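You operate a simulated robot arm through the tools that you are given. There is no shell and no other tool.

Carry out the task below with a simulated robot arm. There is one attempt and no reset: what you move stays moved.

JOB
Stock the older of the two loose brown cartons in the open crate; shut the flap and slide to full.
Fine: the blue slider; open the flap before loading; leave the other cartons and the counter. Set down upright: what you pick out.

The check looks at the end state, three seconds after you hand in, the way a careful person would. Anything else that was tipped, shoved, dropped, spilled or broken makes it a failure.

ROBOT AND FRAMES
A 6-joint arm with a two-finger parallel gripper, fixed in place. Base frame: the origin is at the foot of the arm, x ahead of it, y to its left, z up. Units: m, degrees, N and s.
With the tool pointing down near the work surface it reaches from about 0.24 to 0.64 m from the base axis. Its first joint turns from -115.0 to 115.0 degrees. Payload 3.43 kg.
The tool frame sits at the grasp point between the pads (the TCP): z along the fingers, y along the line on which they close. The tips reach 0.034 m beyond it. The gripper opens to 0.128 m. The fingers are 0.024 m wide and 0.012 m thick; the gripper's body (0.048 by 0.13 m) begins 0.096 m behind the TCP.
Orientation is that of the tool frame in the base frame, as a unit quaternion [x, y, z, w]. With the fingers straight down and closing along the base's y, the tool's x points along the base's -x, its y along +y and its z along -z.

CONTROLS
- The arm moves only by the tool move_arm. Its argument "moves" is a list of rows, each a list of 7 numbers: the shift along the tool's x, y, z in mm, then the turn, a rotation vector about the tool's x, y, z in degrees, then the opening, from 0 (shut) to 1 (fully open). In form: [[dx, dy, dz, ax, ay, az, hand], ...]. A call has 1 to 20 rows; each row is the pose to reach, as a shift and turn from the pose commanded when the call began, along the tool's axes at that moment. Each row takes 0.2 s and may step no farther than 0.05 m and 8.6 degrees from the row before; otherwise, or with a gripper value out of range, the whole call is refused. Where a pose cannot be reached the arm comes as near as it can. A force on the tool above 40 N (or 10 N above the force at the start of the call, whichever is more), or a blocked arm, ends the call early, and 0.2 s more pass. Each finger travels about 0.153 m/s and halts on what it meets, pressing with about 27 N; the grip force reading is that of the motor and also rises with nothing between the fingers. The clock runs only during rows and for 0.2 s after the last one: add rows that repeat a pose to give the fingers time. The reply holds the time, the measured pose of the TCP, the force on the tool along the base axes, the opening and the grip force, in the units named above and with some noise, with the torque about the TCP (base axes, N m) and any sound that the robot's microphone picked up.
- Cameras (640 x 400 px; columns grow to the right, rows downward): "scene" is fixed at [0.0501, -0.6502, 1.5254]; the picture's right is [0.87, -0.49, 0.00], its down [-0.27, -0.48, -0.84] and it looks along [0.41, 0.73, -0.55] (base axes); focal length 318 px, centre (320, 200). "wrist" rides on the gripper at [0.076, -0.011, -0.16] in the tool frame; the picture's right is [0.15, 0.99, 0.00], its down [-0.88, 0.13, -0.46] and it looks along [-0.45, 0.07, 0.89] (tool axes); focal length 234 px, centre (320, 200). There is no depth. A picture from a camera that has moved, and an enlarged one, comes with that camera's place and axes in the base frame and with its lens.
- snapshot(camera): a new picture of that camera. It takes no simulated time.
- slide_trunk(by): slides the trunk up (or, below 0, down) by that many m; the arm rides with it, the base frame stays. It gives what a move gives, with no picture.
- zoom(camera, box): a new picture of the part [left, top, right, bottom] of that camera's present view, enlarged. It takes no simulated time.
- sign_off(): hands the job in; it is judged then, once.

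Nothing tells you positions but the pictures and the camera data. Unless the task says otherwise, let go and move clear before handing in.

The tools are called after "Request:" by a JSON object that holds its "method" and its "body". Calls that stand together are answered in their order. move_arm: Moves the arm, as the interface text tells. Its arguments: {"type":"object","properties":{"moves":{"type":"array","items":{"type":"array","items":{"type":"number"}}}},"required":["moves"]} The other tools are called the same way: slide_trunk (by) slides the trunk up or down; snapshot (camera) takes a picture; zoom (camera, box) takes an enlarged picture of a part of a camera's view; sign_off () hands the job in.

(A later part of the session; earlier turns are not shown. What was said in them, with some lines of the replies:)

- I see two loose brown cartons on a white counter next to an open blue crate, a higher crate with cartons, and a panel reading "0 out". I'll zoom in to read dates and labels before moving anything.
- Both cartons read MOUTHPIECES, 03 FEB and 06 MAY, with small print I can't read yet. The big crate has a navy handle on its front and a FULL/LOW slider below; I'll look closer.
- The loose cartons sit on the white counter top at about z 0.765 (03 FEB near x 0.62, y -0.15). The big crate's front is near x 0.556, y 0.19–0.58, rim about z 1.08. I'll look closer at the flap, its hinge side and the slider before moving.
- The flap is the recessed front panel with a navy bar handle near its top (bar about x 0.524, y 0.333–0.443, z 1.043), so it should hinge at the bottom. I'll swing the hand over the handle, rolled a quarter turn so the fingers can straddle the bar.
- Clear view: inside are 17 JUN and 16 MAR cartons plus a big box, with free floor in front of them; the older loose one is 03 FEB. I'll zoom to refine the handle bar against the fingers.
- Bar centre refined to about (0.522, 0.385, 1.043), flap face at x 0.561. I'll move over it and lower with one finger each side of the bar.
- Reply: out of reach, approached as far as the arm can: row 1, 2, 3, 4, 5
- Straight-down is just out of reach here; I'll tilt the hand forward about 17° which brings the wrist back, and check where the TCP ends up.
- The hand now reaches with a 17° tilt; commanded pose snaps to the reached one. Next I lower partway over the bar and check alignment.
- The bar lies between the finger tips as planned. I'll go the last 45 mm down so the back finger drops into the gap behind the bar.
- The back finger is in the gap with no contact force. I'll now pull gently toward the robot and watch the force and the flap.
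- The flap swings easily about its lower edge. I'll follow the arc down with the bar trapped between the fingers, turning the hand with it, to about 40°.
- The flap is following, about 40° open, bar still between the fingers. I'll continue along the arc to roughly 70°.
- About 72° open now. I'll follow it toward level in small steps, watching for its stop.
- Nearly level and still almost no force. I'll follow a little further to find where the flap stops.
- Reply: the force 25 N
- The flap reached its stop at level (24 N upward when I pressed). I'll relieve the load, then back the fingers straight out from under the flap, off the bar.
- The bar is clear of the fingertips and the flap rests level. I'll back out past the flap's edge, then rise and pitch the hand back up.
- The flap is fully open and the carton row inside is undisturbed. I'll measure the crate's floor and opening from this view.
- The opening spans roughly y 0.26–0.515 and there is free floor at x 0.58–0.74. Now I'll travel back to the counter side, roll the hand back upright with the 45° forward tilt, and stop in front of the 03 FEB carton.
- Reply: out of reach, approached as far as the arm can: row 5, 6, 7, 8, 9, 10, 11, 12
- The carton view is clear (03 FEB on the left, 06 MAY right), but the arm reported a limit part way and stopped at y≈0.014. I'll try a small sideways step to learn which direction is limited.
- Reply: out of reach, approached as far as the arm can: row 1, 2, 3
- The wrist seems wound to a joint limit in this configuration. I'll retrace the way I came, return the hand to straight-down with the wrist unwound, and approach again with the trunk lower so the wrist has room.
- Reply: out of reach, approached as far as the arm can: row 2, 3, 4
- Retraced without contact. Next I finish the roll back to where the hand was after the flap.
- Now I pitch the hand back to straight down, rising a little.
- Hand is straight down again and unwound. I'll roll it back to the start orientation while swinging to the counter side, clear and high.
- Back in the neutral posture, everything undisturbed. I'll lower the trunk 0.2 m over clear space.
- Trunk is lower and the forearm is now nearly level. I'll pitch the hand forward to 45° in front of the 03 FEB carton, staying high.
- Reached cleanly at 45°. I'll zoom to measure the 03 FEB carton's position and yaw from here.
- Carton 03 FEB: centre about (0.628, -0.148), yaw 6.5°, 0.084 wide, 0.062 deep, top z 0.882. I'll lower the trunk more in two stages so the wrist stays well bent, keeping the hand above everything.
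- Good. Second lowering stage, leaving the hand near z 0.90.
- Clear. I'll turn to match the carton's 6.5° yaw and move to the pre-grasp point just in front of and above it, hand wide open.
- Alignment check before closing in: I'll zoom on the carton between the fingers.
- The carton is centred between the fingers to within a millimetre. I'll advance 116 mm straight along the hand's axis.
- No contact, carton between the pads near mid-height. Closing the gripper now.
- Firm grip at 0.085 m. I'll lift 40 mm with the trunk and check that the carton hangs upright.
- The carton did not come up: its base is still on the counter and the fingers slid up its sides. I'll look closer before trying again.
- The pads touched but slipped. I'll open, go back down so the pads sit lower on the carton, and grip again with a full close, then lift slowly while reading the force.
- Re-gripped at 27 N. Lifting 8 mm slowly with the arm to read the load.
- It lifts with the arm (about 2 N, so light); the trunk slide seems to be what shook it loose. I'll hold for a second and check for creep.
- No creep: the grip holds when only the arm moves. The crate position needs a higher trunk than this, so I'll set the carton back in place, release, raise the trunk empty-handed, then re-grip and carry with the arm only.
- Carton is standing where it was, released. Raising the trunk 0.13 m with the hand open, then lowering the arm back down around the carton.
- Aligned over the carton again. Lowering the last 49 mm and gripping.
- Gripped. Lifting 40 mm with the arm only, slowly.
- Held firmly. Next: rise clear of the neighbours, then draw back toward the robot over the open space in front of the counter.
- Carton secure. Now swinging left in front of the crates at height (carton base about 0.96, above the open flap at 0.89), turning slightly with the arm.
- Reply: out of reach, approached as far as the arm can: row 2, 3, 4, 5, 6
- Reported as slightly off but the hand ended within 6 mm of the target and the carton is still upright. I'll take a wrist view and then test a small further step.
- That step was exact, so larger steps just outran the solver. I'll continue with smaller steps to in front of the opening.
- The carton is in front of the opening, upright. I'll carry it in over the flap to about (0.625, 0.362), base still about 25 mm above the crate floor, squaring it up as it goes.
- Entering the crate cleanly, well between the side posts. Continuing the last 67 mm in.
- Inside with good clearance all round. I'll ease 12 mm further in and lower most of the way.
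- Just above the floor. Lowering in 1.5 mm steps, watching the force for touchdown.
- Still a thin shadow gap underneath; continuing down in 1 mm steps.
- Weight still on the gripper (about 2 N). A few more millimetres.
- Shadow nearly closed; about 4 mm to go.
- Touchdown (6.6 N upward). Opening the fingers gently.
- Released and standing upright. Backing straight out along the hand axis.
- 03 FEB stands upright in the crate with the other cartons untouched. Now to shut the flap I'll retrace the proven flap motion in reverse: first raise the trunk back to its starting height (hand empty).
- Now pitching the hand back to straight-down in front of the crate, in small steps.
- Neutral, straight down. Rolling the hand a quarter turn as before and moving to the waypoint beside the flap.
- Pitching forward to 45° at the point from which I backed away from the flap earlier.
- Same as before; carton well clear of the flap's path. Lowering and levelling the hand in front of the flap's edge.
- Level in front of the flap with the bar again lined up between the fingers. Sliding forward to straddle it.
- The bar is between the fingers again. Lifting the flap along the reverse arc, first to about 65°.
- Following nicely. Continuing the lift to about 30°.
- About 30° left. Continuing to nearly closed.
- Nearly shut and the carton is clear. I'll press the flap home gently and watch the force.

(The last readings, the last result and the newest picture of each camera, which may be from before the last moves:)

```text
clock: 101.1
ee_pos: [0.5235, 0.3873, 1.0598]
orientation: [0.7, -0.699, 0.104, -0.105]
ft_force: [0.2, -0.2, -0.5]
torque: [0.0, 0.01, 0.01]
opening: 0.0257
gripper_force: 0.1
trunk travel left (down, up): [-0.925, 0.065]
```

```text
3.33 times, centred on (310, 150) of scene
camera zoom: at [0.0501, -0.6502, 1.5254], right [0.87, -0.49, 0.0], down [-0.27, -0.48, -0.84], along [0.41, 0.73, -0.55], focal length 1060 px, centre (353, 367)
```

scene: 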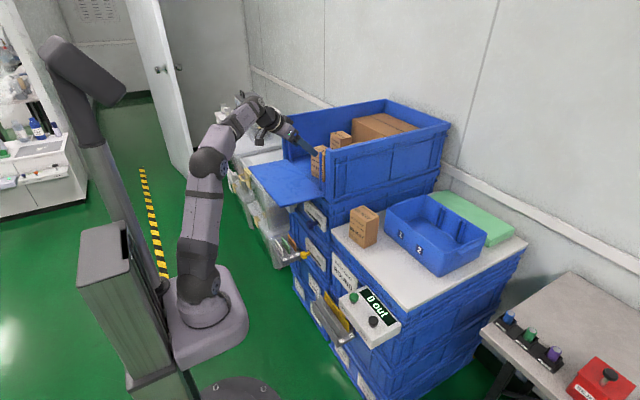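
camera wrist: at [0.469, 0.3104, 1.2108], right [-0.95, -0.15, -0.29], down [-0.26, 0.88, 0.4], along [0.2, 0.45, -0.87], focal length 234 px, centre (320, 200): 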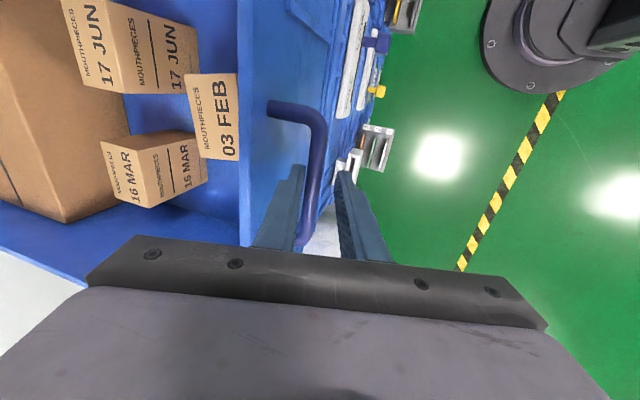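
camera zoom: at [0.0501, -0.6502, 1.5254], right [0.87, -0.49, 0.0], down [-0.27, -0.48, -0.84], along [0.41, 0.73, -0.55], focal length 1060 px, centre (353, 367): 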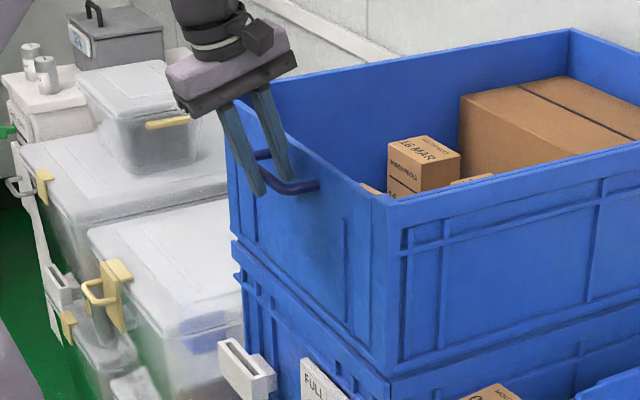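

Request:
{"method": "move_arm", "body": {"moves": [[0, -2, 0, 0, 0, 0, 0.2], [0, -4, 0, 0, 0, 0, 0.2], [0, -6, 0, 0, 0, 0, 0.2], [0, -8, 0, 0, 0, 0, 0.2]]}}

Request:
{"method": "zoom", "body": {"camera": "scene", "box": [276, 105, 340, 145]}}

Request:
{"method": "zoom", "body": {"camera": "scene", "box": [276, 145, 340, 205]}}

```text
clock: 102.1
ee_pos: [0.5267, 0.3865, 1.0613]
orientation: [-0.699, 0.7, -0.103, 0.102]
ft_force: [-21.2, -0.7, -2.3]
torque: [0.23, 0.43, 0.36]
opening: 0.028
gripper_force: 11.7
trunk travel left (down, up): [-0.925, 0.065]
```

```text
10.00 times, centred on (308, 125) of scene
camera zoom: at [0.0501, -0.6502, 1.5254], right [0.87, -0.49, 0.0], down [-0.27, -0.48, -0.84], along [0.41, 0.73, -0.55], focal length 3179 px, centre (440, 950)
```

zoom: 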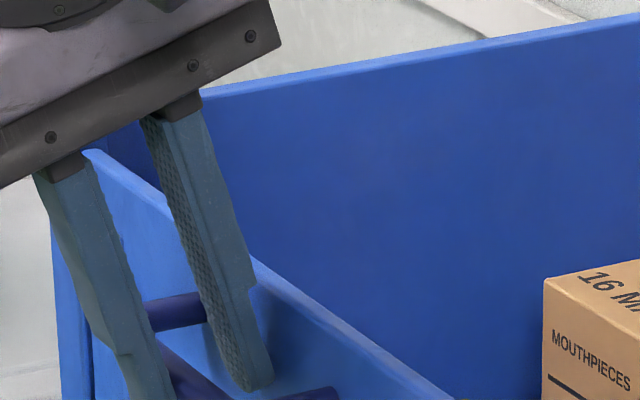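

```text
6.67 times, centred on (308, 175) of scene
camera zoom: at [0.0501, -0.6502, 1.5254], right [0.87, -0.49, 0.0], down [-0.27, -0.48, -0.84], along [0.41, 0.73, -0.55], focal length 2119 px, centre (400, 367)
```

zoom: 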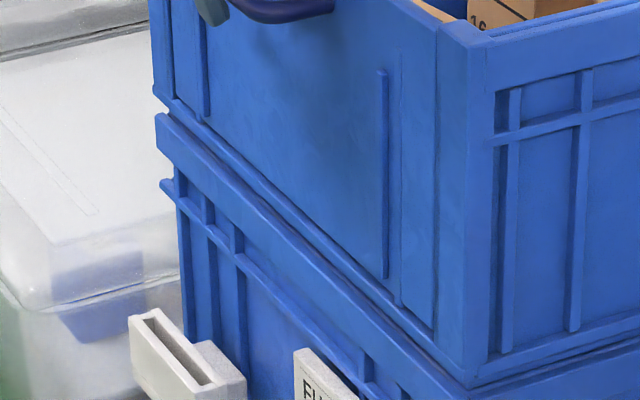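

The flap is home: it hit its stop (21 N) and the seams match the original picture. I'll centre the fingers on the bar without pulling, then withdraw along the fingers' line.

Request:
{"method": "move_arm", "body": {"moves": [[0, 5, -1, 0, 0, 0, 0.22], [0, 10, -2, 0, 0, 0, 0.235], [0, 13.5, -4, 0, 0, 0, 0.235], [0, 13.5, -14, 0, 0, 0, 0.235], [0, 13.5, -26, 0, 0, 0, 0.235], [0, 13.5, -40, 0, 0, 0, 0.235], [0, 13.5, -55, 0, 0, 0, 0.235], [0, 13.5, -75, 0, 0, 0, 0.235]]}}

Request:
{"method": "snapshot", "body": {"camera": "wrist"}}

Request:
{"method": "zoom", "body": {"camera": "scene", "box": [260, 80, 360, 210]}}

```text
clock: 103.9
ee_pos: [0.4956, 0.3879, 1.1317]
orientation: [-0.699, 0.7, -0.104, 0.104]
ft_force: [0.4, -0.5, -0.4]
torque: [-0.02, -0.01, 0.02]
opening: 0.0299
gripper_force: 0.0
trunk travel left (down, up): [-0.925, 0.065]
```

```text
taken
camera wrist: at [0.4591, 0.3103, 1.2871], right [-0.95, -0.15, -0.29], down [-0.26, 0.88, 0.4], along [0.2, 0.45, -0.87], focal length 234 px, centre (320, 200)
```

wrist: 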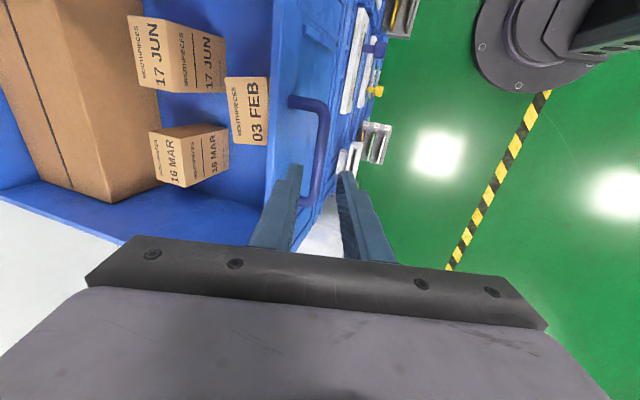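

```text
3.08 times, centred on (310, 145) of scene
camera zoom: at [0.0501, -0.6502, 1.5254], right [0.87, -0.49, 0.0], down [-0.27, -0.48, -0.84], along [0.41, 0.73, -0.55], focal length 978 px, centre (351, 369)
```

zoom: 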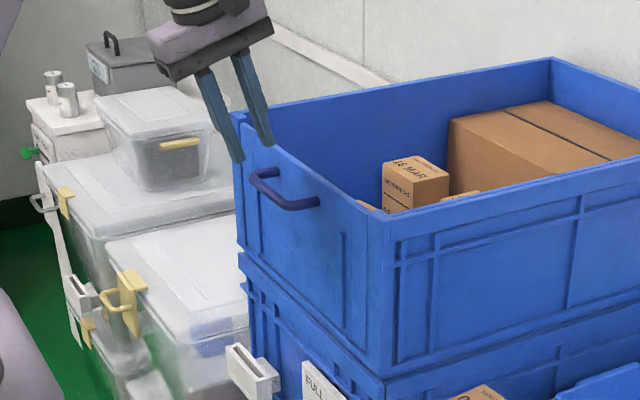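

The flap stands shut, handle free, all three cartons inside. Next the blue slider (knob about (0.511, 0.247, 0.744), FULL end at y≈0.32). First I bring the hand back to neutral: straight down, unrolled.

Request:
{"method": "move_arm", "body": {"moves": [[14.7, 8.5, -14.8, -2.8, 0, 0, 0.3], [29.3, 17.1, -29.6, -5.7, 0, 0, 0.3], [44, 25.6, -44.4, -8.5, 0, 0, 0.3], [58.7, 34.2, -59.2, -11.3, 0, 0, 0.3], [73.3, 42.8, -74, -14.2, 0, 0, 0.3], [88, 51.3, -88.8, -17, 0, 0, 0.3]]}}

Request:
{"method": "move_arm", "body": {"moves": [[8.3, 1.7, -1.7, 0, 0, 7.5, 0.3], [16.7, 3.3, -3.3, 0, 0, 15, 0.3], [25, 5, -5, 0, 0, 22.5, 0.3], [33.3, 6.7, -6.7, 0, 0, 30, 0.3], [41.7, 8.3, -8.3, 0, 0, 37.5, 0.3], [50, 10, -10, 0, 0, 45, 0.3], [58.3, 11.7, -11.7, 0, 0, 52.5, 0.3], [66.7, 13.3, -13.3, 0, 0, 60, 0.3], [75, 15, -15, 0, 0, 67.5, 0.3], [83.3, 16.7, -16.7, 0, 0, 75, 0.3], [91.7, 18.3, -18.3, 0, 0, 82.5, 0.3], [100, 20, -20, 0, 0, 90, 0.3]]}}

Request:
{"method": "snapshot", "body": {"camera": "wrist"}}

Request:
{"method": "snapshot", "body": {"camera": "scene"}}

```text
clock: 105.3
ee_pos: [0.4201, 0.297, 1.2011]
orientation: [-0.707, 0.708, 0.002, 0.001]
ft_force: [-1.4, -0.3, -0.2]
torque: [0.02, 0.02, -0.02]
opening: 0.0386
gripper_force: 0.1
trunk travel left (down, up): [-0.925, 0.065]
```

```text
clock: 107.9
ee_pos: [0.4001, 0.1977, 1.2204]
orientation: [0.002, 1.0, 0.001, 0.0]
ft_force: [0.2, -0.7, -0.5]
torque: [0.03, 0.0, -0.02]
opening: 0.0385
gripper_force: 0.0
trunk travel left (down, up): [-0.925, 0.065]
```

```text
taken
camera wrist: at [0.325, 0.1863, 1.3796], right [-0.14, 0.99, 0.0], down [0.88, 0.13, 0.46], along [0.45, 0.07, -0.89], focal length 234 px, centre (320, 200)
```

wrist: 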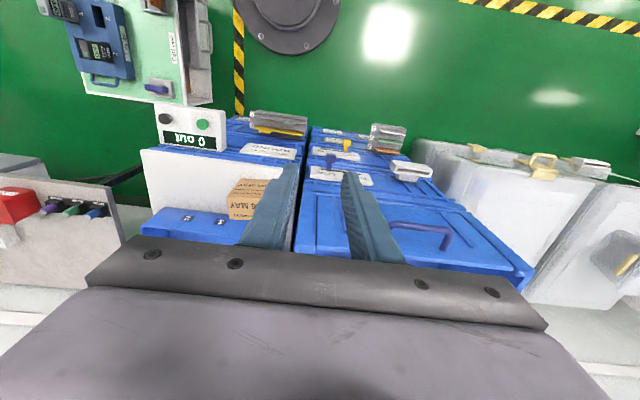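

```text
taken
```

scene: 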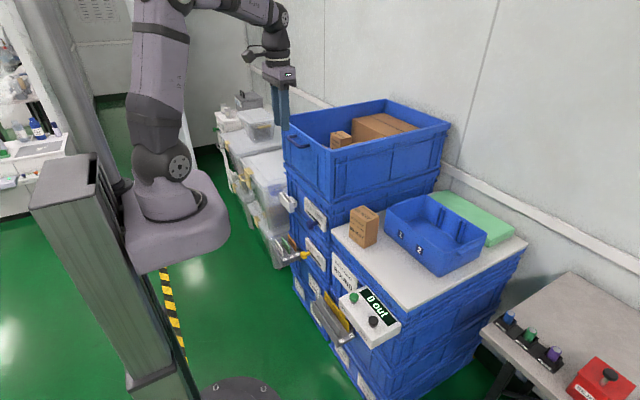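

All tidy; the counter still reads "0 out". I'll zoom on the slider from here to refine its place.

Request:
{"method": "zoom", "body": {"camera": "wrist", "box": [295, 120, 445, 200]}}

Request:
{"method": "zoom", "body": {"camera": "scene", "box": [275, 185, 345, 240]}}

Request:
{"method": "zoom", "body": {"camera": "wrist", "box": [280, 180, 540, 290]}}

```text
4.27 times, centred on (370, 160) of wrist
camera zoom: at [0.325, 0.1863, 1.3796], right [-0.14, 0.99, 0.0], down [0.88, 0.13, 0.46], along [0.45, 0.07, -0.89], focal length 999 px, centre (107, 371)
```

zoom: 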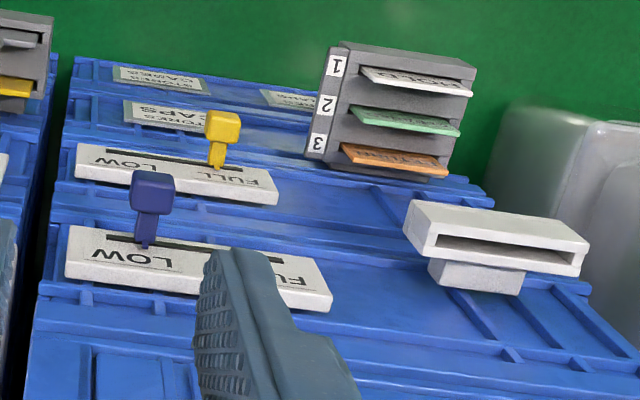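

```text
7.27 times, centred on (310, 212) of scene
camera zoom: at [0.0501, -0.6502, 1.5254], right [0.87, -0.49, 0.0], down [-0.27, -0.48, -0.84], along [0.41, 0.73, -0.55], focal length 2312 px, centre (393, 109)
```

zoom: 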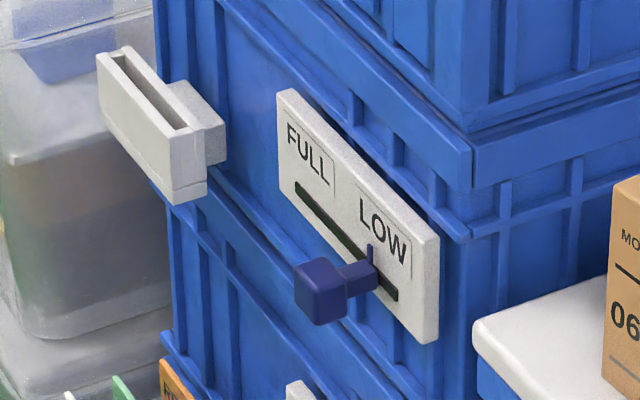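

```text
2.46 times, centred on (410, 235) of wrist
camera zoom: at [0.325, 0.1863, 1.3796], right [-0.14, 0.99, 0.0], down [0.88, 0.13, 0.46], along [0.45, 0.07, -0.89], focal length 576 px, centre (98, 114)
```

zoom: 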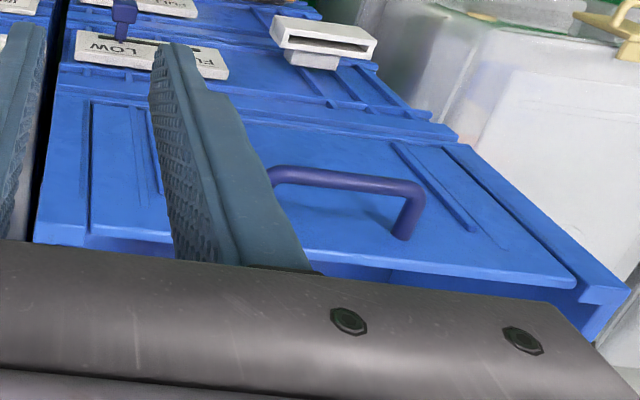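

Knob confirmed near (0.512, 0.246, 0.745). Lowering the trunk in stages again with the hand over the clear space in front of the crates.

Request:
{"method": "slide_trunk", "body": {"by": -0.2}}

Request:
{"method": "move_arm", "body": {"moves": [[2.5, 2.5, -4, 0, -5.6, 0, 0.45], [5, 5, -8, 0, -11.2, 0, 0.45], [7.5, 7.5, -12, 0, -16.9, 0, 0.45], [10, 10, -16, 0, -22.5, 0, 0.45], [12.5, 12.5, -20, 0, -28.1, 0, 0.45], [15, 15, -24, 0, -33.8, 0, 0.45], [17.5, 17.5, -28, 0, -39.4, 0, 0.45], [20, 20, -32, 0, -45, 0, 0.45]]}}

Request:
{"method": "snapshot", "body": {"camera": "wrist"}}

Request:
{"method": "snapshot", "body": {"camera": "scene"}}

```text
clock: 110.0
ee_pos: [0.4011, 0.1981, 1.019]
orientation: [0.001, 1.0, 0.001, 0.0]
ft_force: [0.2, 0.8, 0.4]
torque: [-0.01, 0.01, 0.02]
opening: 0.0385
gripper_force: 0.0
trunk travel left (down, up): [-0.725, 0.265]
```

```text
clock: 111.8
ee_pos: [0.3817, 0.2177, 1.0522]
orientation: [0.0, 0.924, 0.0, 0.383]
ft_force: [0.4, -0.3, 0.2]
torque: [0.01, -0.02, -0.03]
opening: 0.0576
gripper_force: 0.1
trunk travel left (down, up): [-0.725, 0.265]
```

```text
taken
camera wrist: at [0.2145, 0.2062, 1.1108], right [-0.1, 0.99, -0.1], down [0.3, 0.13, 0.95], along [0.95, 0.07, -0.31], focal length 234 px, centre (320, 200)
```

wrist: 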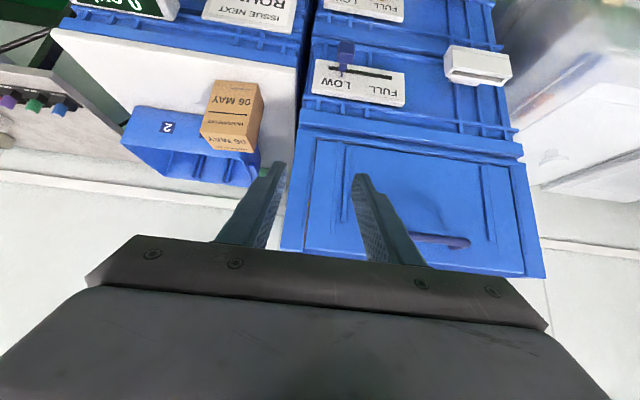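

```text
taken
```

scene: 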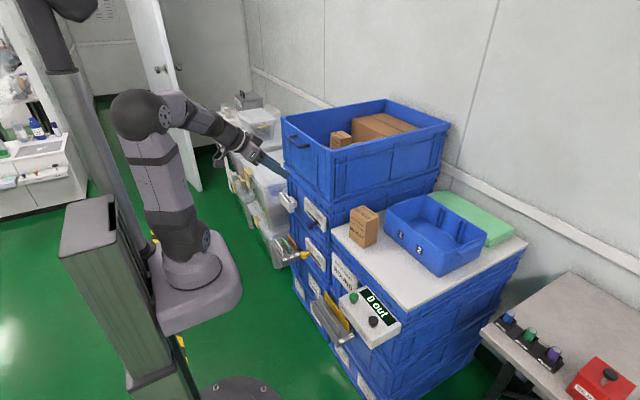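

Posture good, everything still in place. Lowering further so the hand reaches the slider's height.

Request:
{"method": "slide_trunk", "body": {"by": -0.22}}

Request:
{"method": "move_arm", "body": {"moves": [[-14, 0, -14, 0, 0, 0, 0.45], [-28, 0, -28, 0, 0, 0, 0.45], [-42, 0, -42, 0, 0, 0, 0.45], [-56, 0, -56, 0, 0, 0, 0.45]]}}

Request:
{"method": "slide_trunk", "body": {"by": -0.1}}

Request:
{"method": "snapshot", "body": {"camera": "wrist"}}

Request:
{"method": "snapshot", "body": {"camera": "scene"}}

```text
clock: 114.2
ee_pos: [0.3812, 0.2181, 0.8313]
orientation: [0.001, 0.924, 0.0, 0.383]
ft_force: [0.4, -0.3, 0.5]
torque: [0.03, -0.02, 0.02]
opening: 0.0575
gripper_force: 0.0
trunk travel left (down, up): [-0.505, 0.485]
```

```text
clock: 115.2
ee_pos: [0.3801, 0.2183, 0.9128]
orientation: [-0.001, 0.924, 0.001, 0.382]
ft_force: [-0.3, 0.3, -0.3]
torque: [0.06, 0.02, 0.01]
opening: 0.0576
gripper_force: 0.2
trunk travel left (down, up): [-0.505, 0.485]
```

```text
clock: 116.5
ee_pos: [0.3805, 0.2181, 0.8112]
orientation: [0.001, 0.924, 0.0, 0.383]
ft_force: [0.0, 0.8, -0.1]
torque: [0.01, 0.03, -0.01]
opening: 0.0576
gripper_force: 0.0
trunk travel left (down, up): [-0.405, 0.585]
```

```text
taken
camera wrist: at [0.214, 0.2061, 0.8714], right [-0.1, 0.99, -0.1], down [0.3, 0.13, 0.94], along [0.95, 0.07, -0.31], focal length 234 px, centre (320, 200)
```

wrist: 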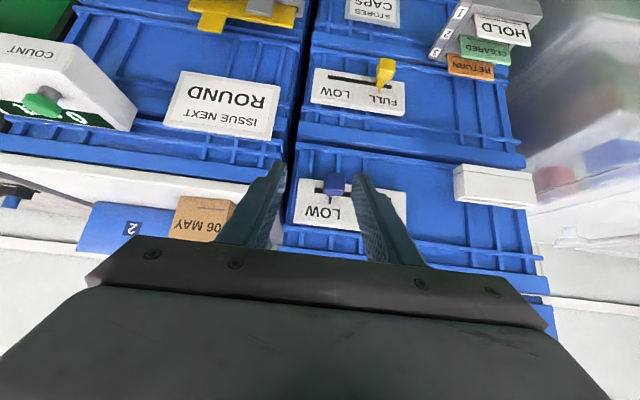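

```text
taken
```

scene: 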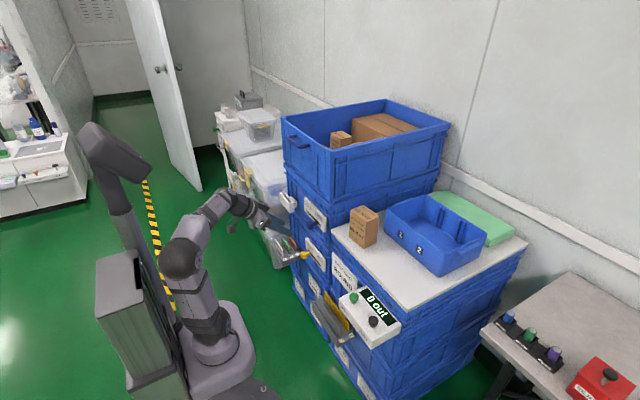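

The knob is right ahead between the finger directions. Zooming to fix its exact place.

Request:
{"method": "zoom", "body": {"camera": "wrist", "box": [270, 130, 430, 240]}}

```text
3.64 times, centred on (350, 185) of wrist
camera zoom: at [0.214, 0.2061, 0.8714], right [-0.1, 0.99, -0.1], down [0.3, 0.13, 0.94], along [0.95, 0.07, -0.31], focal length 852 px, centre (211, 254)
```

zoom: 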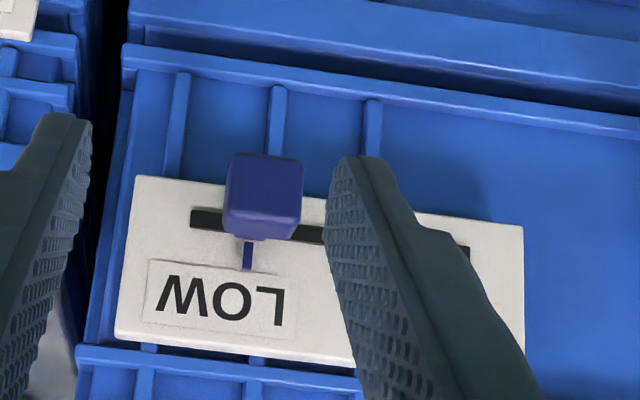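

Knob centre about (0.511, 0.2445, 0.748). Moving to a pre-approach point directly behind it along the hand axis.

Request:
{"method": "move_arm", "body": {"moves": [[-11.9, 6.6, 11.9, 0, 0, 0, 0.45], [-23.7, 13.2, 23.7, 0, 0, 0, 0.45], [-35.5, 19.8, 35.5, 0, 0, 0, 0.45], [-47.4, 26.4, 47.4, 0, 0, 0, 0.45], [-47.4, 26.4, 62, 0, 0, 0, 0.45], [-47.4, 26.4, 77, 0, 0, 0, 0.45]]}}

Request:
{"method": "snapshot", "body": {"camera": "wrist"}}

Request:
{"method": "zoom", "body": {"camera": "scene", "box": [250, 170, 370, 260]}}

```text
clock: 117.9
ee_pos: [0.4687, 0.2452, 0.7899]
orientation: [0.001, 0.924, 0.0, 0.382]
ft_force: [0.3, 0.3, -0.2]
torque: [-0.01, 0.0, 0.03]
opening: 0.0579
gripper_force: 0.1
trunk travel left (down, up): [-0.405, 0.585]
```

```text
taken
camera wrist: at [0.3023, 0.2322, 0.8492], right [-0.1, 0.99, -0.1], down [0.3, 0.13, 0.94], along [0.95, 0.07, -0.31], focal length 234 px, centre (320, 200)
```

wrist: 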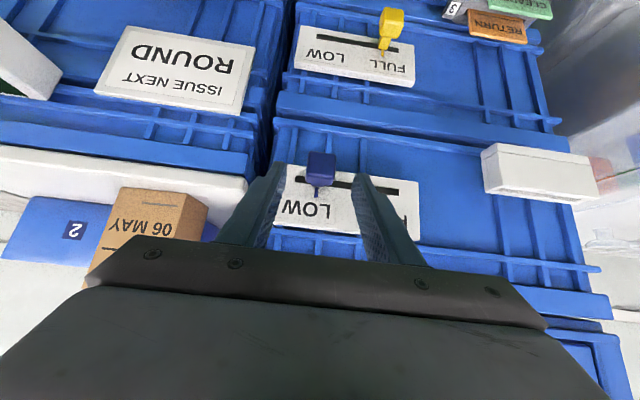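

```text
4.44 times, centred on (310, 215) of scene
camera zoom: at [0.0501, -0.6502, 1.5254], right [0.87, -0.49, 0.0], down [-0.27, -0.48, -0.84], along [0.41, 0.73, -0.55], focal length 1413 px, centre (364, 133)
```

zoom: 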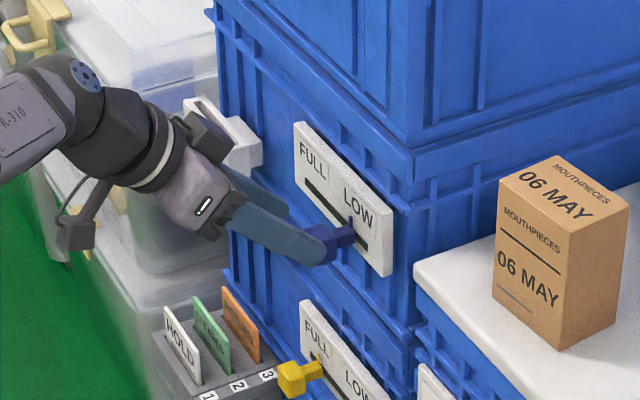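

Knob centred between the fingertips within 2 mm. Advancing 48 mm to straddle it.

Request:
{"method": "move_arm", "body": {"moves": [[0, 0, 10, 0, 0, 0, 0.45], [0, 0, 20, 0, 0, 0, 0.45], [0, 0, 30, 0, 0, 0, 0.45], [0, 0, 40, 0, 0, 0, 0.45], [0, 0, 47, 0, 0, 0, 0.45]]}}

Request:
{"method": "snapshot", "body": {"camera": "wrist"}}

Request:
{"method": "zoom", "body": {"camera": "scene", "box": [270, 180, 350, 250]}}

```text
clock: 119.1
ee_pos: [0.5021, 0.2455, 0.7578]
orientation: [0.001, 0.924, 0.001, 0.383]
ft_force: [0.0, 0.2, -0.8]
torque: [-0.03, 0.03, 0.01]
opening: 0.0577
gripper_force: 0.0
trunk travel left (down, up): [-0.405, 0.585]
```

```text
taken
camera wrist: at [0.335, 0.2324, 0.8167], right [-0.1, 0.99, -0.1], down [0.3, 0.13, 0.95], along [0.95, 0.07, -0.31], focal length 234 px, centre (320, 200)
```

wrist: 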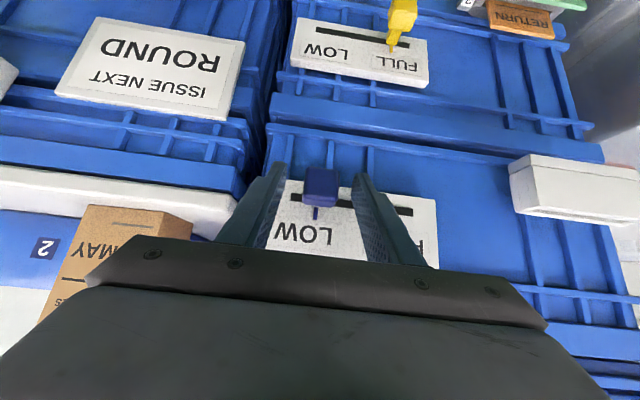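

```text
5.71 times, centred on (310, 215) of scene
camera zoom: at [0.0501, -0.6502, 1.5254], right [0.87, -0.49, 0.0], down [-0.27, -0.48, -0.84], along [0.41, 0.73, -0.55], focal length 1816 px, centre (377, 114)
```

zoom: 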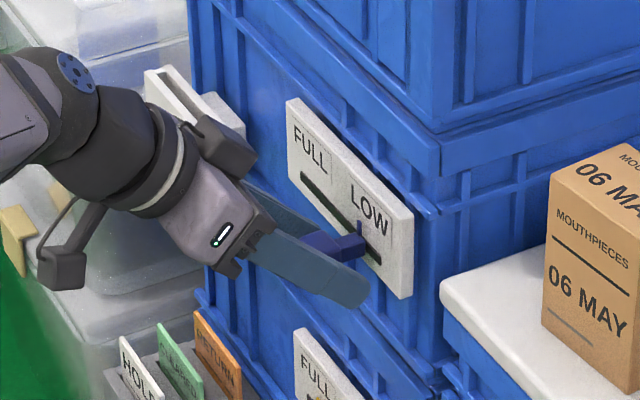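

Knob straddled without contact. I'll narrow the fingers around it and push left toward FULL in small steps.

Request:
{"method": "move_arm", "body": {"moves": [[0, 0, 0, 0, 0, 0, 0.35], [0, 0, 0, 0, 0, 0, 0.28], [0, 0, 0, 0, 0, 0, 0.28], [0, 6, 0, 0, 0, 0, 0.28], [0, 12, 0, 0, 0, 0, 0.28], [0, 18, 0, 0, 0, 0, 0.28], [0, 24, 0, 0, 0, 0, 0.28]]}}

Request:
{"method": "zoom", "body": {"camera": "wrist", "box": [220, 100, 480, 260]}}

Request:
{"method": "zoom", "body": {"camera": "scene", "box": [270, 180, 350, 250]}}

```text
clock: 120.7
ee_pos: [0.5032, 0.2681, 0.7577]
orientation: [0.0, 0.924, 0.001, 0.383]
ft_force: [-0.4, -0.3, 0.5]
torque: [0.0, 0.01, 0.0]
opening: 0.0359
gripper_force: 0.1
trunk travel left (down, up): [-0.405, 0.585]
```

```text
2.46 times, centred on (350, 180) of wrist
camera zoom: at [0.3354, 0.256, 0.8173], right [-0.1, 0.99, -0.1], down [0.3, 0.13, 0.94], along [0.95, 0.07, -0.31], focal length 576 px, centre (246, 249)
```

zoom: 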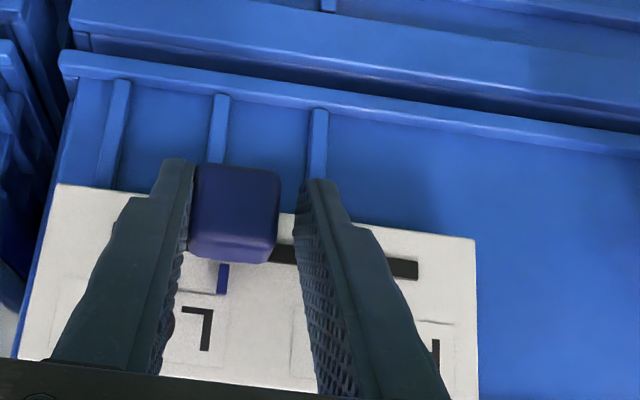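

```text
5.71 times, centred on (310, 215) of scene
camera zoom: at [0.0501, -0.6502, 1.5254], right [0.87, -0.49, 0.0], down [-0.27, -0.48, -0.84], along [0.41, 0.73, -0.55], focal length 1816 px, centre (377, 114)
```

zoom: 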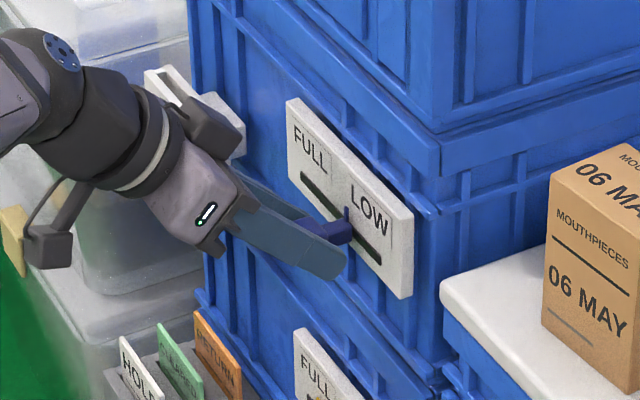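

The slider is moving with almost no resistance. Continuing toward FULL.

Request:
{"method": "move_arm", "body": {"moves": [[0, 6, 0, 0, 0, 0, 0.28], [0, 12, 0, 0, 0, 0, 0.28], [0, 18, 0, 0, 0, 0, 0.28], [0, 24, 0, 0, 0, 0, 0.28], [0, 30, 0, 0, 0, 0, 0.28], [0, 36, 0, 0, 0, 0, 0.28], [0, 42, 0, 0, 0, 0, 0.28], [0, 47, 0, 0, 0, 0, 0.28]]}}

Request:
{"method": "zoom", "body": {"camera": "wrist", "box": [220, 100, 480, 260]}}

Request:
{"method": "zoom", "body": {"camera": "scene", "box": [270, 180, 350, 250]}}

```text
clock: 122.5
ee_pos: [0.5019, 0.3157, 0.7576]
orientation: [0.002, 0.924, -0.001, 0.383]
ft_force: [0.0, 0.2, -0.2]
torque: [-0.01, -0.02, 0.0]
opening: 0.0359
gripper_force: 0.3
trunk travel left (down, up): [-0.405, 0.585]
```

```text
2.46 times, centred on (350, 180) of wrist
camera zoom: at [0.3354, 0.3039, 0.8169], right [-0.1, 0.99, -0.1], down [0.3, 0.13, 0.94], along [0.95, 0.07, -0.31], focal length 576 px, centre (246, 249)
```

zoom: 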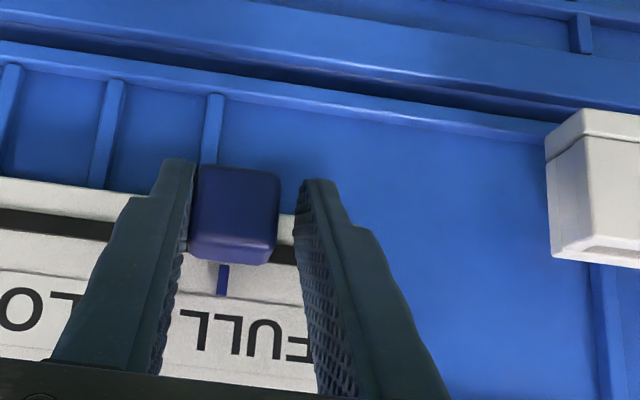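

```text
5.71 times, centred on (310, 215) of scene
camera zoom: at [0.0501, -0.6502, 1.5254], right [0.87, -0.49, 0.0], down [-0.27, -0.48, -0.84], along [0.41, 0.73, -0.55], focal length 1816 px, centre (377, 114)
```

zoom: 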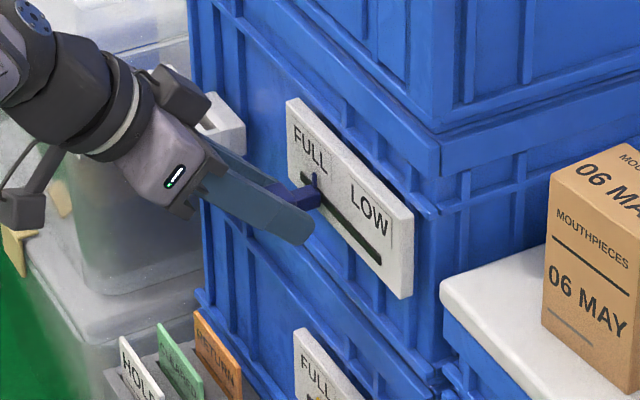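

The pointer is under FULL. I'll nudge on gently until the slider meets its end stop.

Request:
{"method": "move_arm", "body": {"moves": [[0, 2, 0, 0, 0, 0, 0.28], [0, 4, 0, 0, 0, 0, 0.28], [0, 6, 0, 0, 0, 0, 0.28], [0, 8, 0, 0, 0, 0, 0.28]]}}

Request:
{"method": "zoom", "body": {"camera": "wrist", "box": [220, 100, 480, 260]}}

```text
clock: 123.5
ee_pos: [0.5026, 0.3224, 0.7575]
orientation: [0.001, 0.924, 0.0, 0.382]
ft_force: [1.3, -7.4, -2.0]
torque: [-0.02, 0.01, -0.05]
opening: 0.0405
gripper_force: 3.8
trunk travel left (down, up): [-0.405, 0.585]
```

```text
2.46 times, centred on (350, 180) of wrist
camera zoom: at [0.3357, 0.3109, 0.8172], right [-0.1, 0.99, -0.1], down [0.3, 0.13, 0.94], along [0.95, 0.06, -0.31], focal length 576 px, centre (246, 249)
```

zoom: 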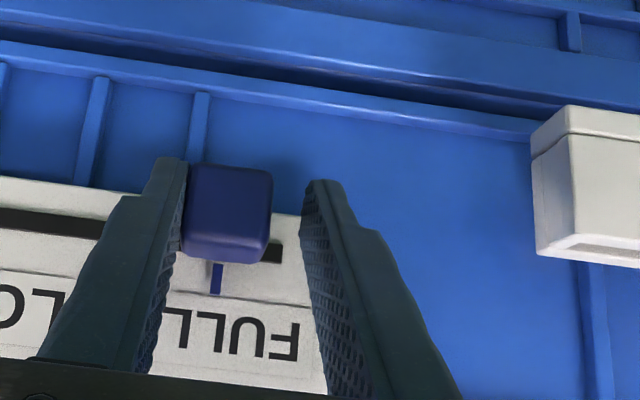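

The slider hit its end stop at FULL (7 N). I'll open the fingers off the knob and back straight out.

Request:
{"method": "move_arm", "body": {"moves": [[0, -3, 0, 0, 0, 0, 0.36], [0, -5, 0, 0, 0, 0, 0.45], [0, -5, 0, 0, 0, 0, 0.5], [0, -5, -10, 0, 0, 0, 0.5], [0, -5, -25, 0, 0, 0, 0.5], [0, -5, -40, 0, 0, 0, 0.5], [0, -5, -58, 0, 0, 0, 0.5], [0, -5, -76, 0, 0, 0, 0.5], [0, -5, -94, 0, 0, 0, 0.5]]}}

Request:
{"method": "snapshot", "body": {"camera": "wrist"}}

Request:
{"method": "zoom", "body": {"camera": "scene", "box": [270, 180, 350, 250]}}

```text
clock: 125.5
ee_pos: [0.4344, 0.321, 0.826]
orientation: [0.0, 0.924, 0.0, 0.383]
ft_force: [0.2, 0.6, 0.2]
torque: [-0.02, 0.0, 0.01]
opening: 0.0643
gripper_force: 0.0
trunk travel left (down, up): [-0.405, 0.585]
```

```text
taken
camera wrist: at [0.2674, 0.3084, 0.8844], right [-0.1, 0.99, -0.1], down [0.3, 0.13, 0.94], along [0.95, 0.07, -0.31], focal length 234 px, centre (320, 200)
```

wrist: 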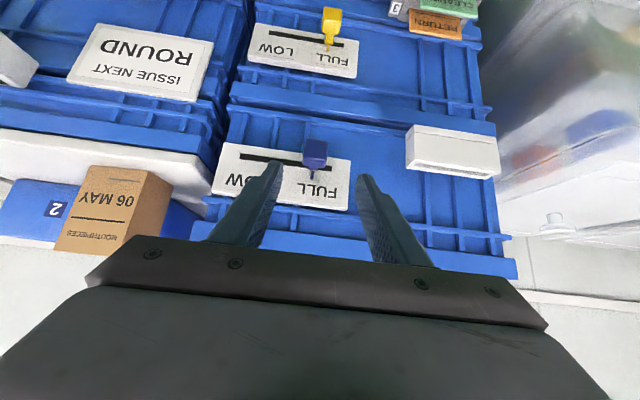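

```text
5.71 times, centred on (310, 215) of scene
camera zoom: at [0.0501, -0.6502, 1.5254], right [0.87, -0.49, 0.0], down [-0.27, -0.48, -0.84], along [0.41, 0.73, -0.55], focal length 1816 px, centre (377, 114)
```

zoom: 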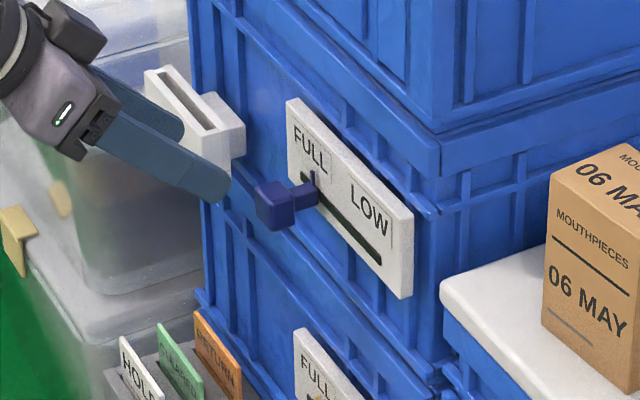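

Blue slider rests at FULL, matching the yellow one's position. Moving clear and then raising the trunk to inspect the final state.

Request:
{"method": "move_arm", "body": {"moves": [[-0.9, -12.5, -13.3, 0, 0, 0, 0.5], [-1.8, -25, -26.5, 0, 0, 0, 0.5], [-2.7, -37.5, -39.8, 0, 0, 0, 0.5], [-3.6, -50, -53, 0, 0, 0, 0.5], [-4.4, -62.5, -66.3, 0, 0, 0, 0.5], [-5.3, -75, -79.6, 0, 0, 0, 0.5], [-6.2, -87.5, -92.8, 0, 0, 0, 0.5], [-7.1, -100, -106.1, 0, 0, 0, 0.5]]}}

Request:
{"method": "slide_trunk", "body": {"by": 0.4}}

Request:
{"method": "snapshot", "body": {"camera": "wrist"}}

Request:
{"method": "snapshot", "body": {"camera": "scene"}}

```text
clock: 127.3
ee_pos: [0.365, 0.22, 0.9042]
orientation: [0.0, 0.924, 0.001, 0.382]
ft_force: [0.0, 0.5, -0.3]
torque: [0.01, -0.01, -0.02]
opening: 0.0641
gripper_force: 0.0
trunk travel left (down, up): [-0.405, 0.585]
```

```text
clock: 131.1
ee_pos: [0.3648, 0.2191, 1.3042]
orientation: [0.001, 0.924, 0.0, 0.383]
ft_force: [0.7, -0.7, -0.8]
torque: [0.01, -0.02, 0.0]
opening: 0.0641
gripper_force: 0.0
trunk travel left (down, up): [-0.805, 0.185]
```

```text
taken
camera wrist: at [0.1992, 0.2072, 1.3632], right [-0.1, 0.99, -0.1], down [0.3, 0.13, 0.94], along [0.95, 0.07, -0.31], focal length 234 px, centre (320, 200)
```

wrist: 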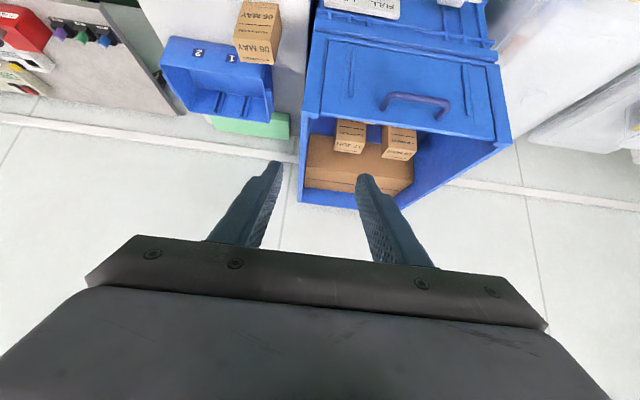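

```text
taken
```

scene: 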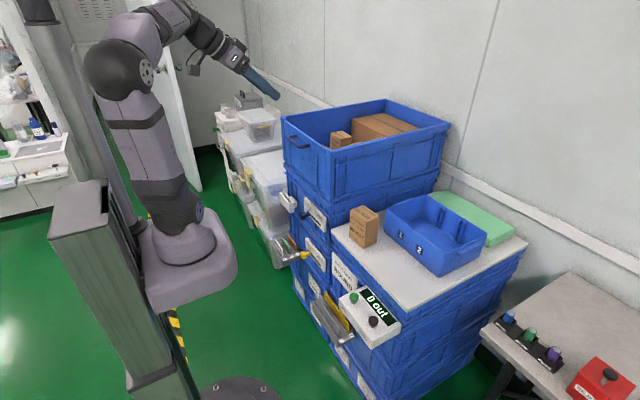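

Everything looks in order. Final close checks of the flap, slider, counter and remaining carton.

Request:
{"method": "zoom", "body": {"camera": "scene", "box": [275, 95, 355, 205]}}

Request:
{"method": "zoom", "body": {"camera": "scene", "box": [270, 185, 410, 345]}}

Request:
{"method": "zoom", "body": {"camera": "wrist", "box": [290, 0, 520, 210]}}

```text
3.64 times, centred on (315, 150) of scene
camera zoom: at [0.0501, -0.6502, 1.5254], right [0.87, -0.49, 0.0], down [-0.27, -0.48, -0.84], along [0.41, 0.73, -0.55], focal length 1156 px, centre (338, 382)
```

zoom: 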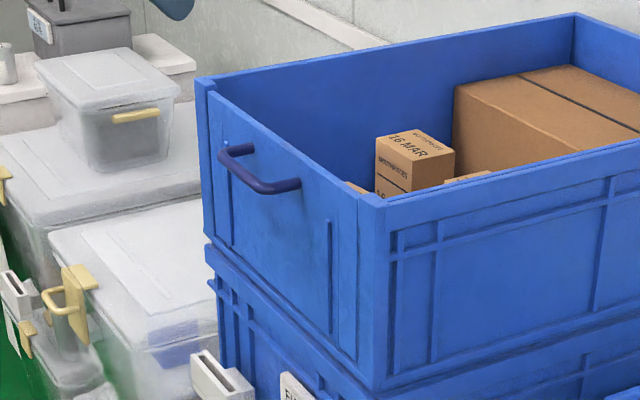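

```text
2.50 times, centred on (340, 265) of scene
camera zoom: at [0.0501, -0.6502, 1.5254], right [0.87, -0.49, 0.0], down [-0.27, -0.48, -0.84], along [0.41, 0.73, -0.55], focal length 795 px, centre (270, 38)
```

zoom: 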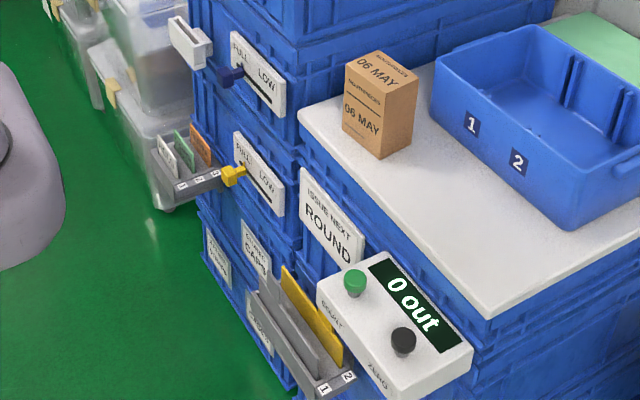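

```text
1.90 times, centred on (405, 105) of wrist
camera zoom: at [0.1992, 0.2072, 1.3632], right [-0.1, 0.99, -0.1], down [0.3, 0.13, 0.94], along [0.95, 0.07, -0.31], focal length 446 px, centre (158, 381)
```

zoom: 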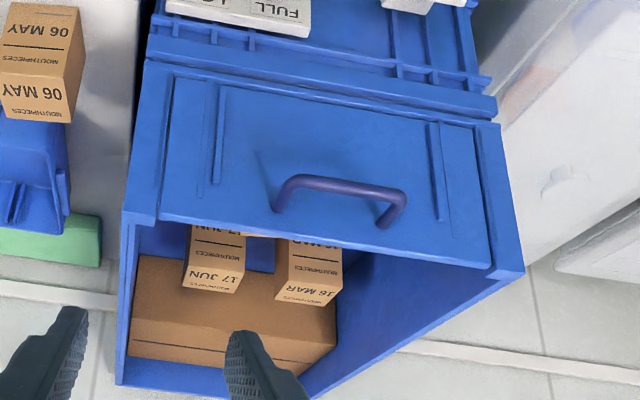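

The 03 FEB carton is upright in the open crate, the flap is shut and the blue slider is at FULL. The 06 MAY carton stands where it was, the counter still reads "0 out", and the arm has let go and is clear. I'm handing in now.

Request:
{"method": "sign_off", "body": {}}

```text
The job is handed in.
```

I handed the job in with the older carton, 03 FEB, standing upright in the open crate. The flap is shut and the blue slider is at its FULL end stop.

- **Grip slip:** on my first try at lifting the carton, the fingers slid up its sides and it stayed on the counter top. I set it back down after a short test lift, re-gripped it and carried it with the arm only. It was not tipped or dropped.
- **Left alone:** the 06 MAY carton is in its original spot, the cartons already in the crate were not touched, and the counter still reads "0 out".
- **Final view:** with the flap shut, I could see only a strip of the 03 FEB carton's top. My last full view of it was just after I closed the flap, and it was upright then.
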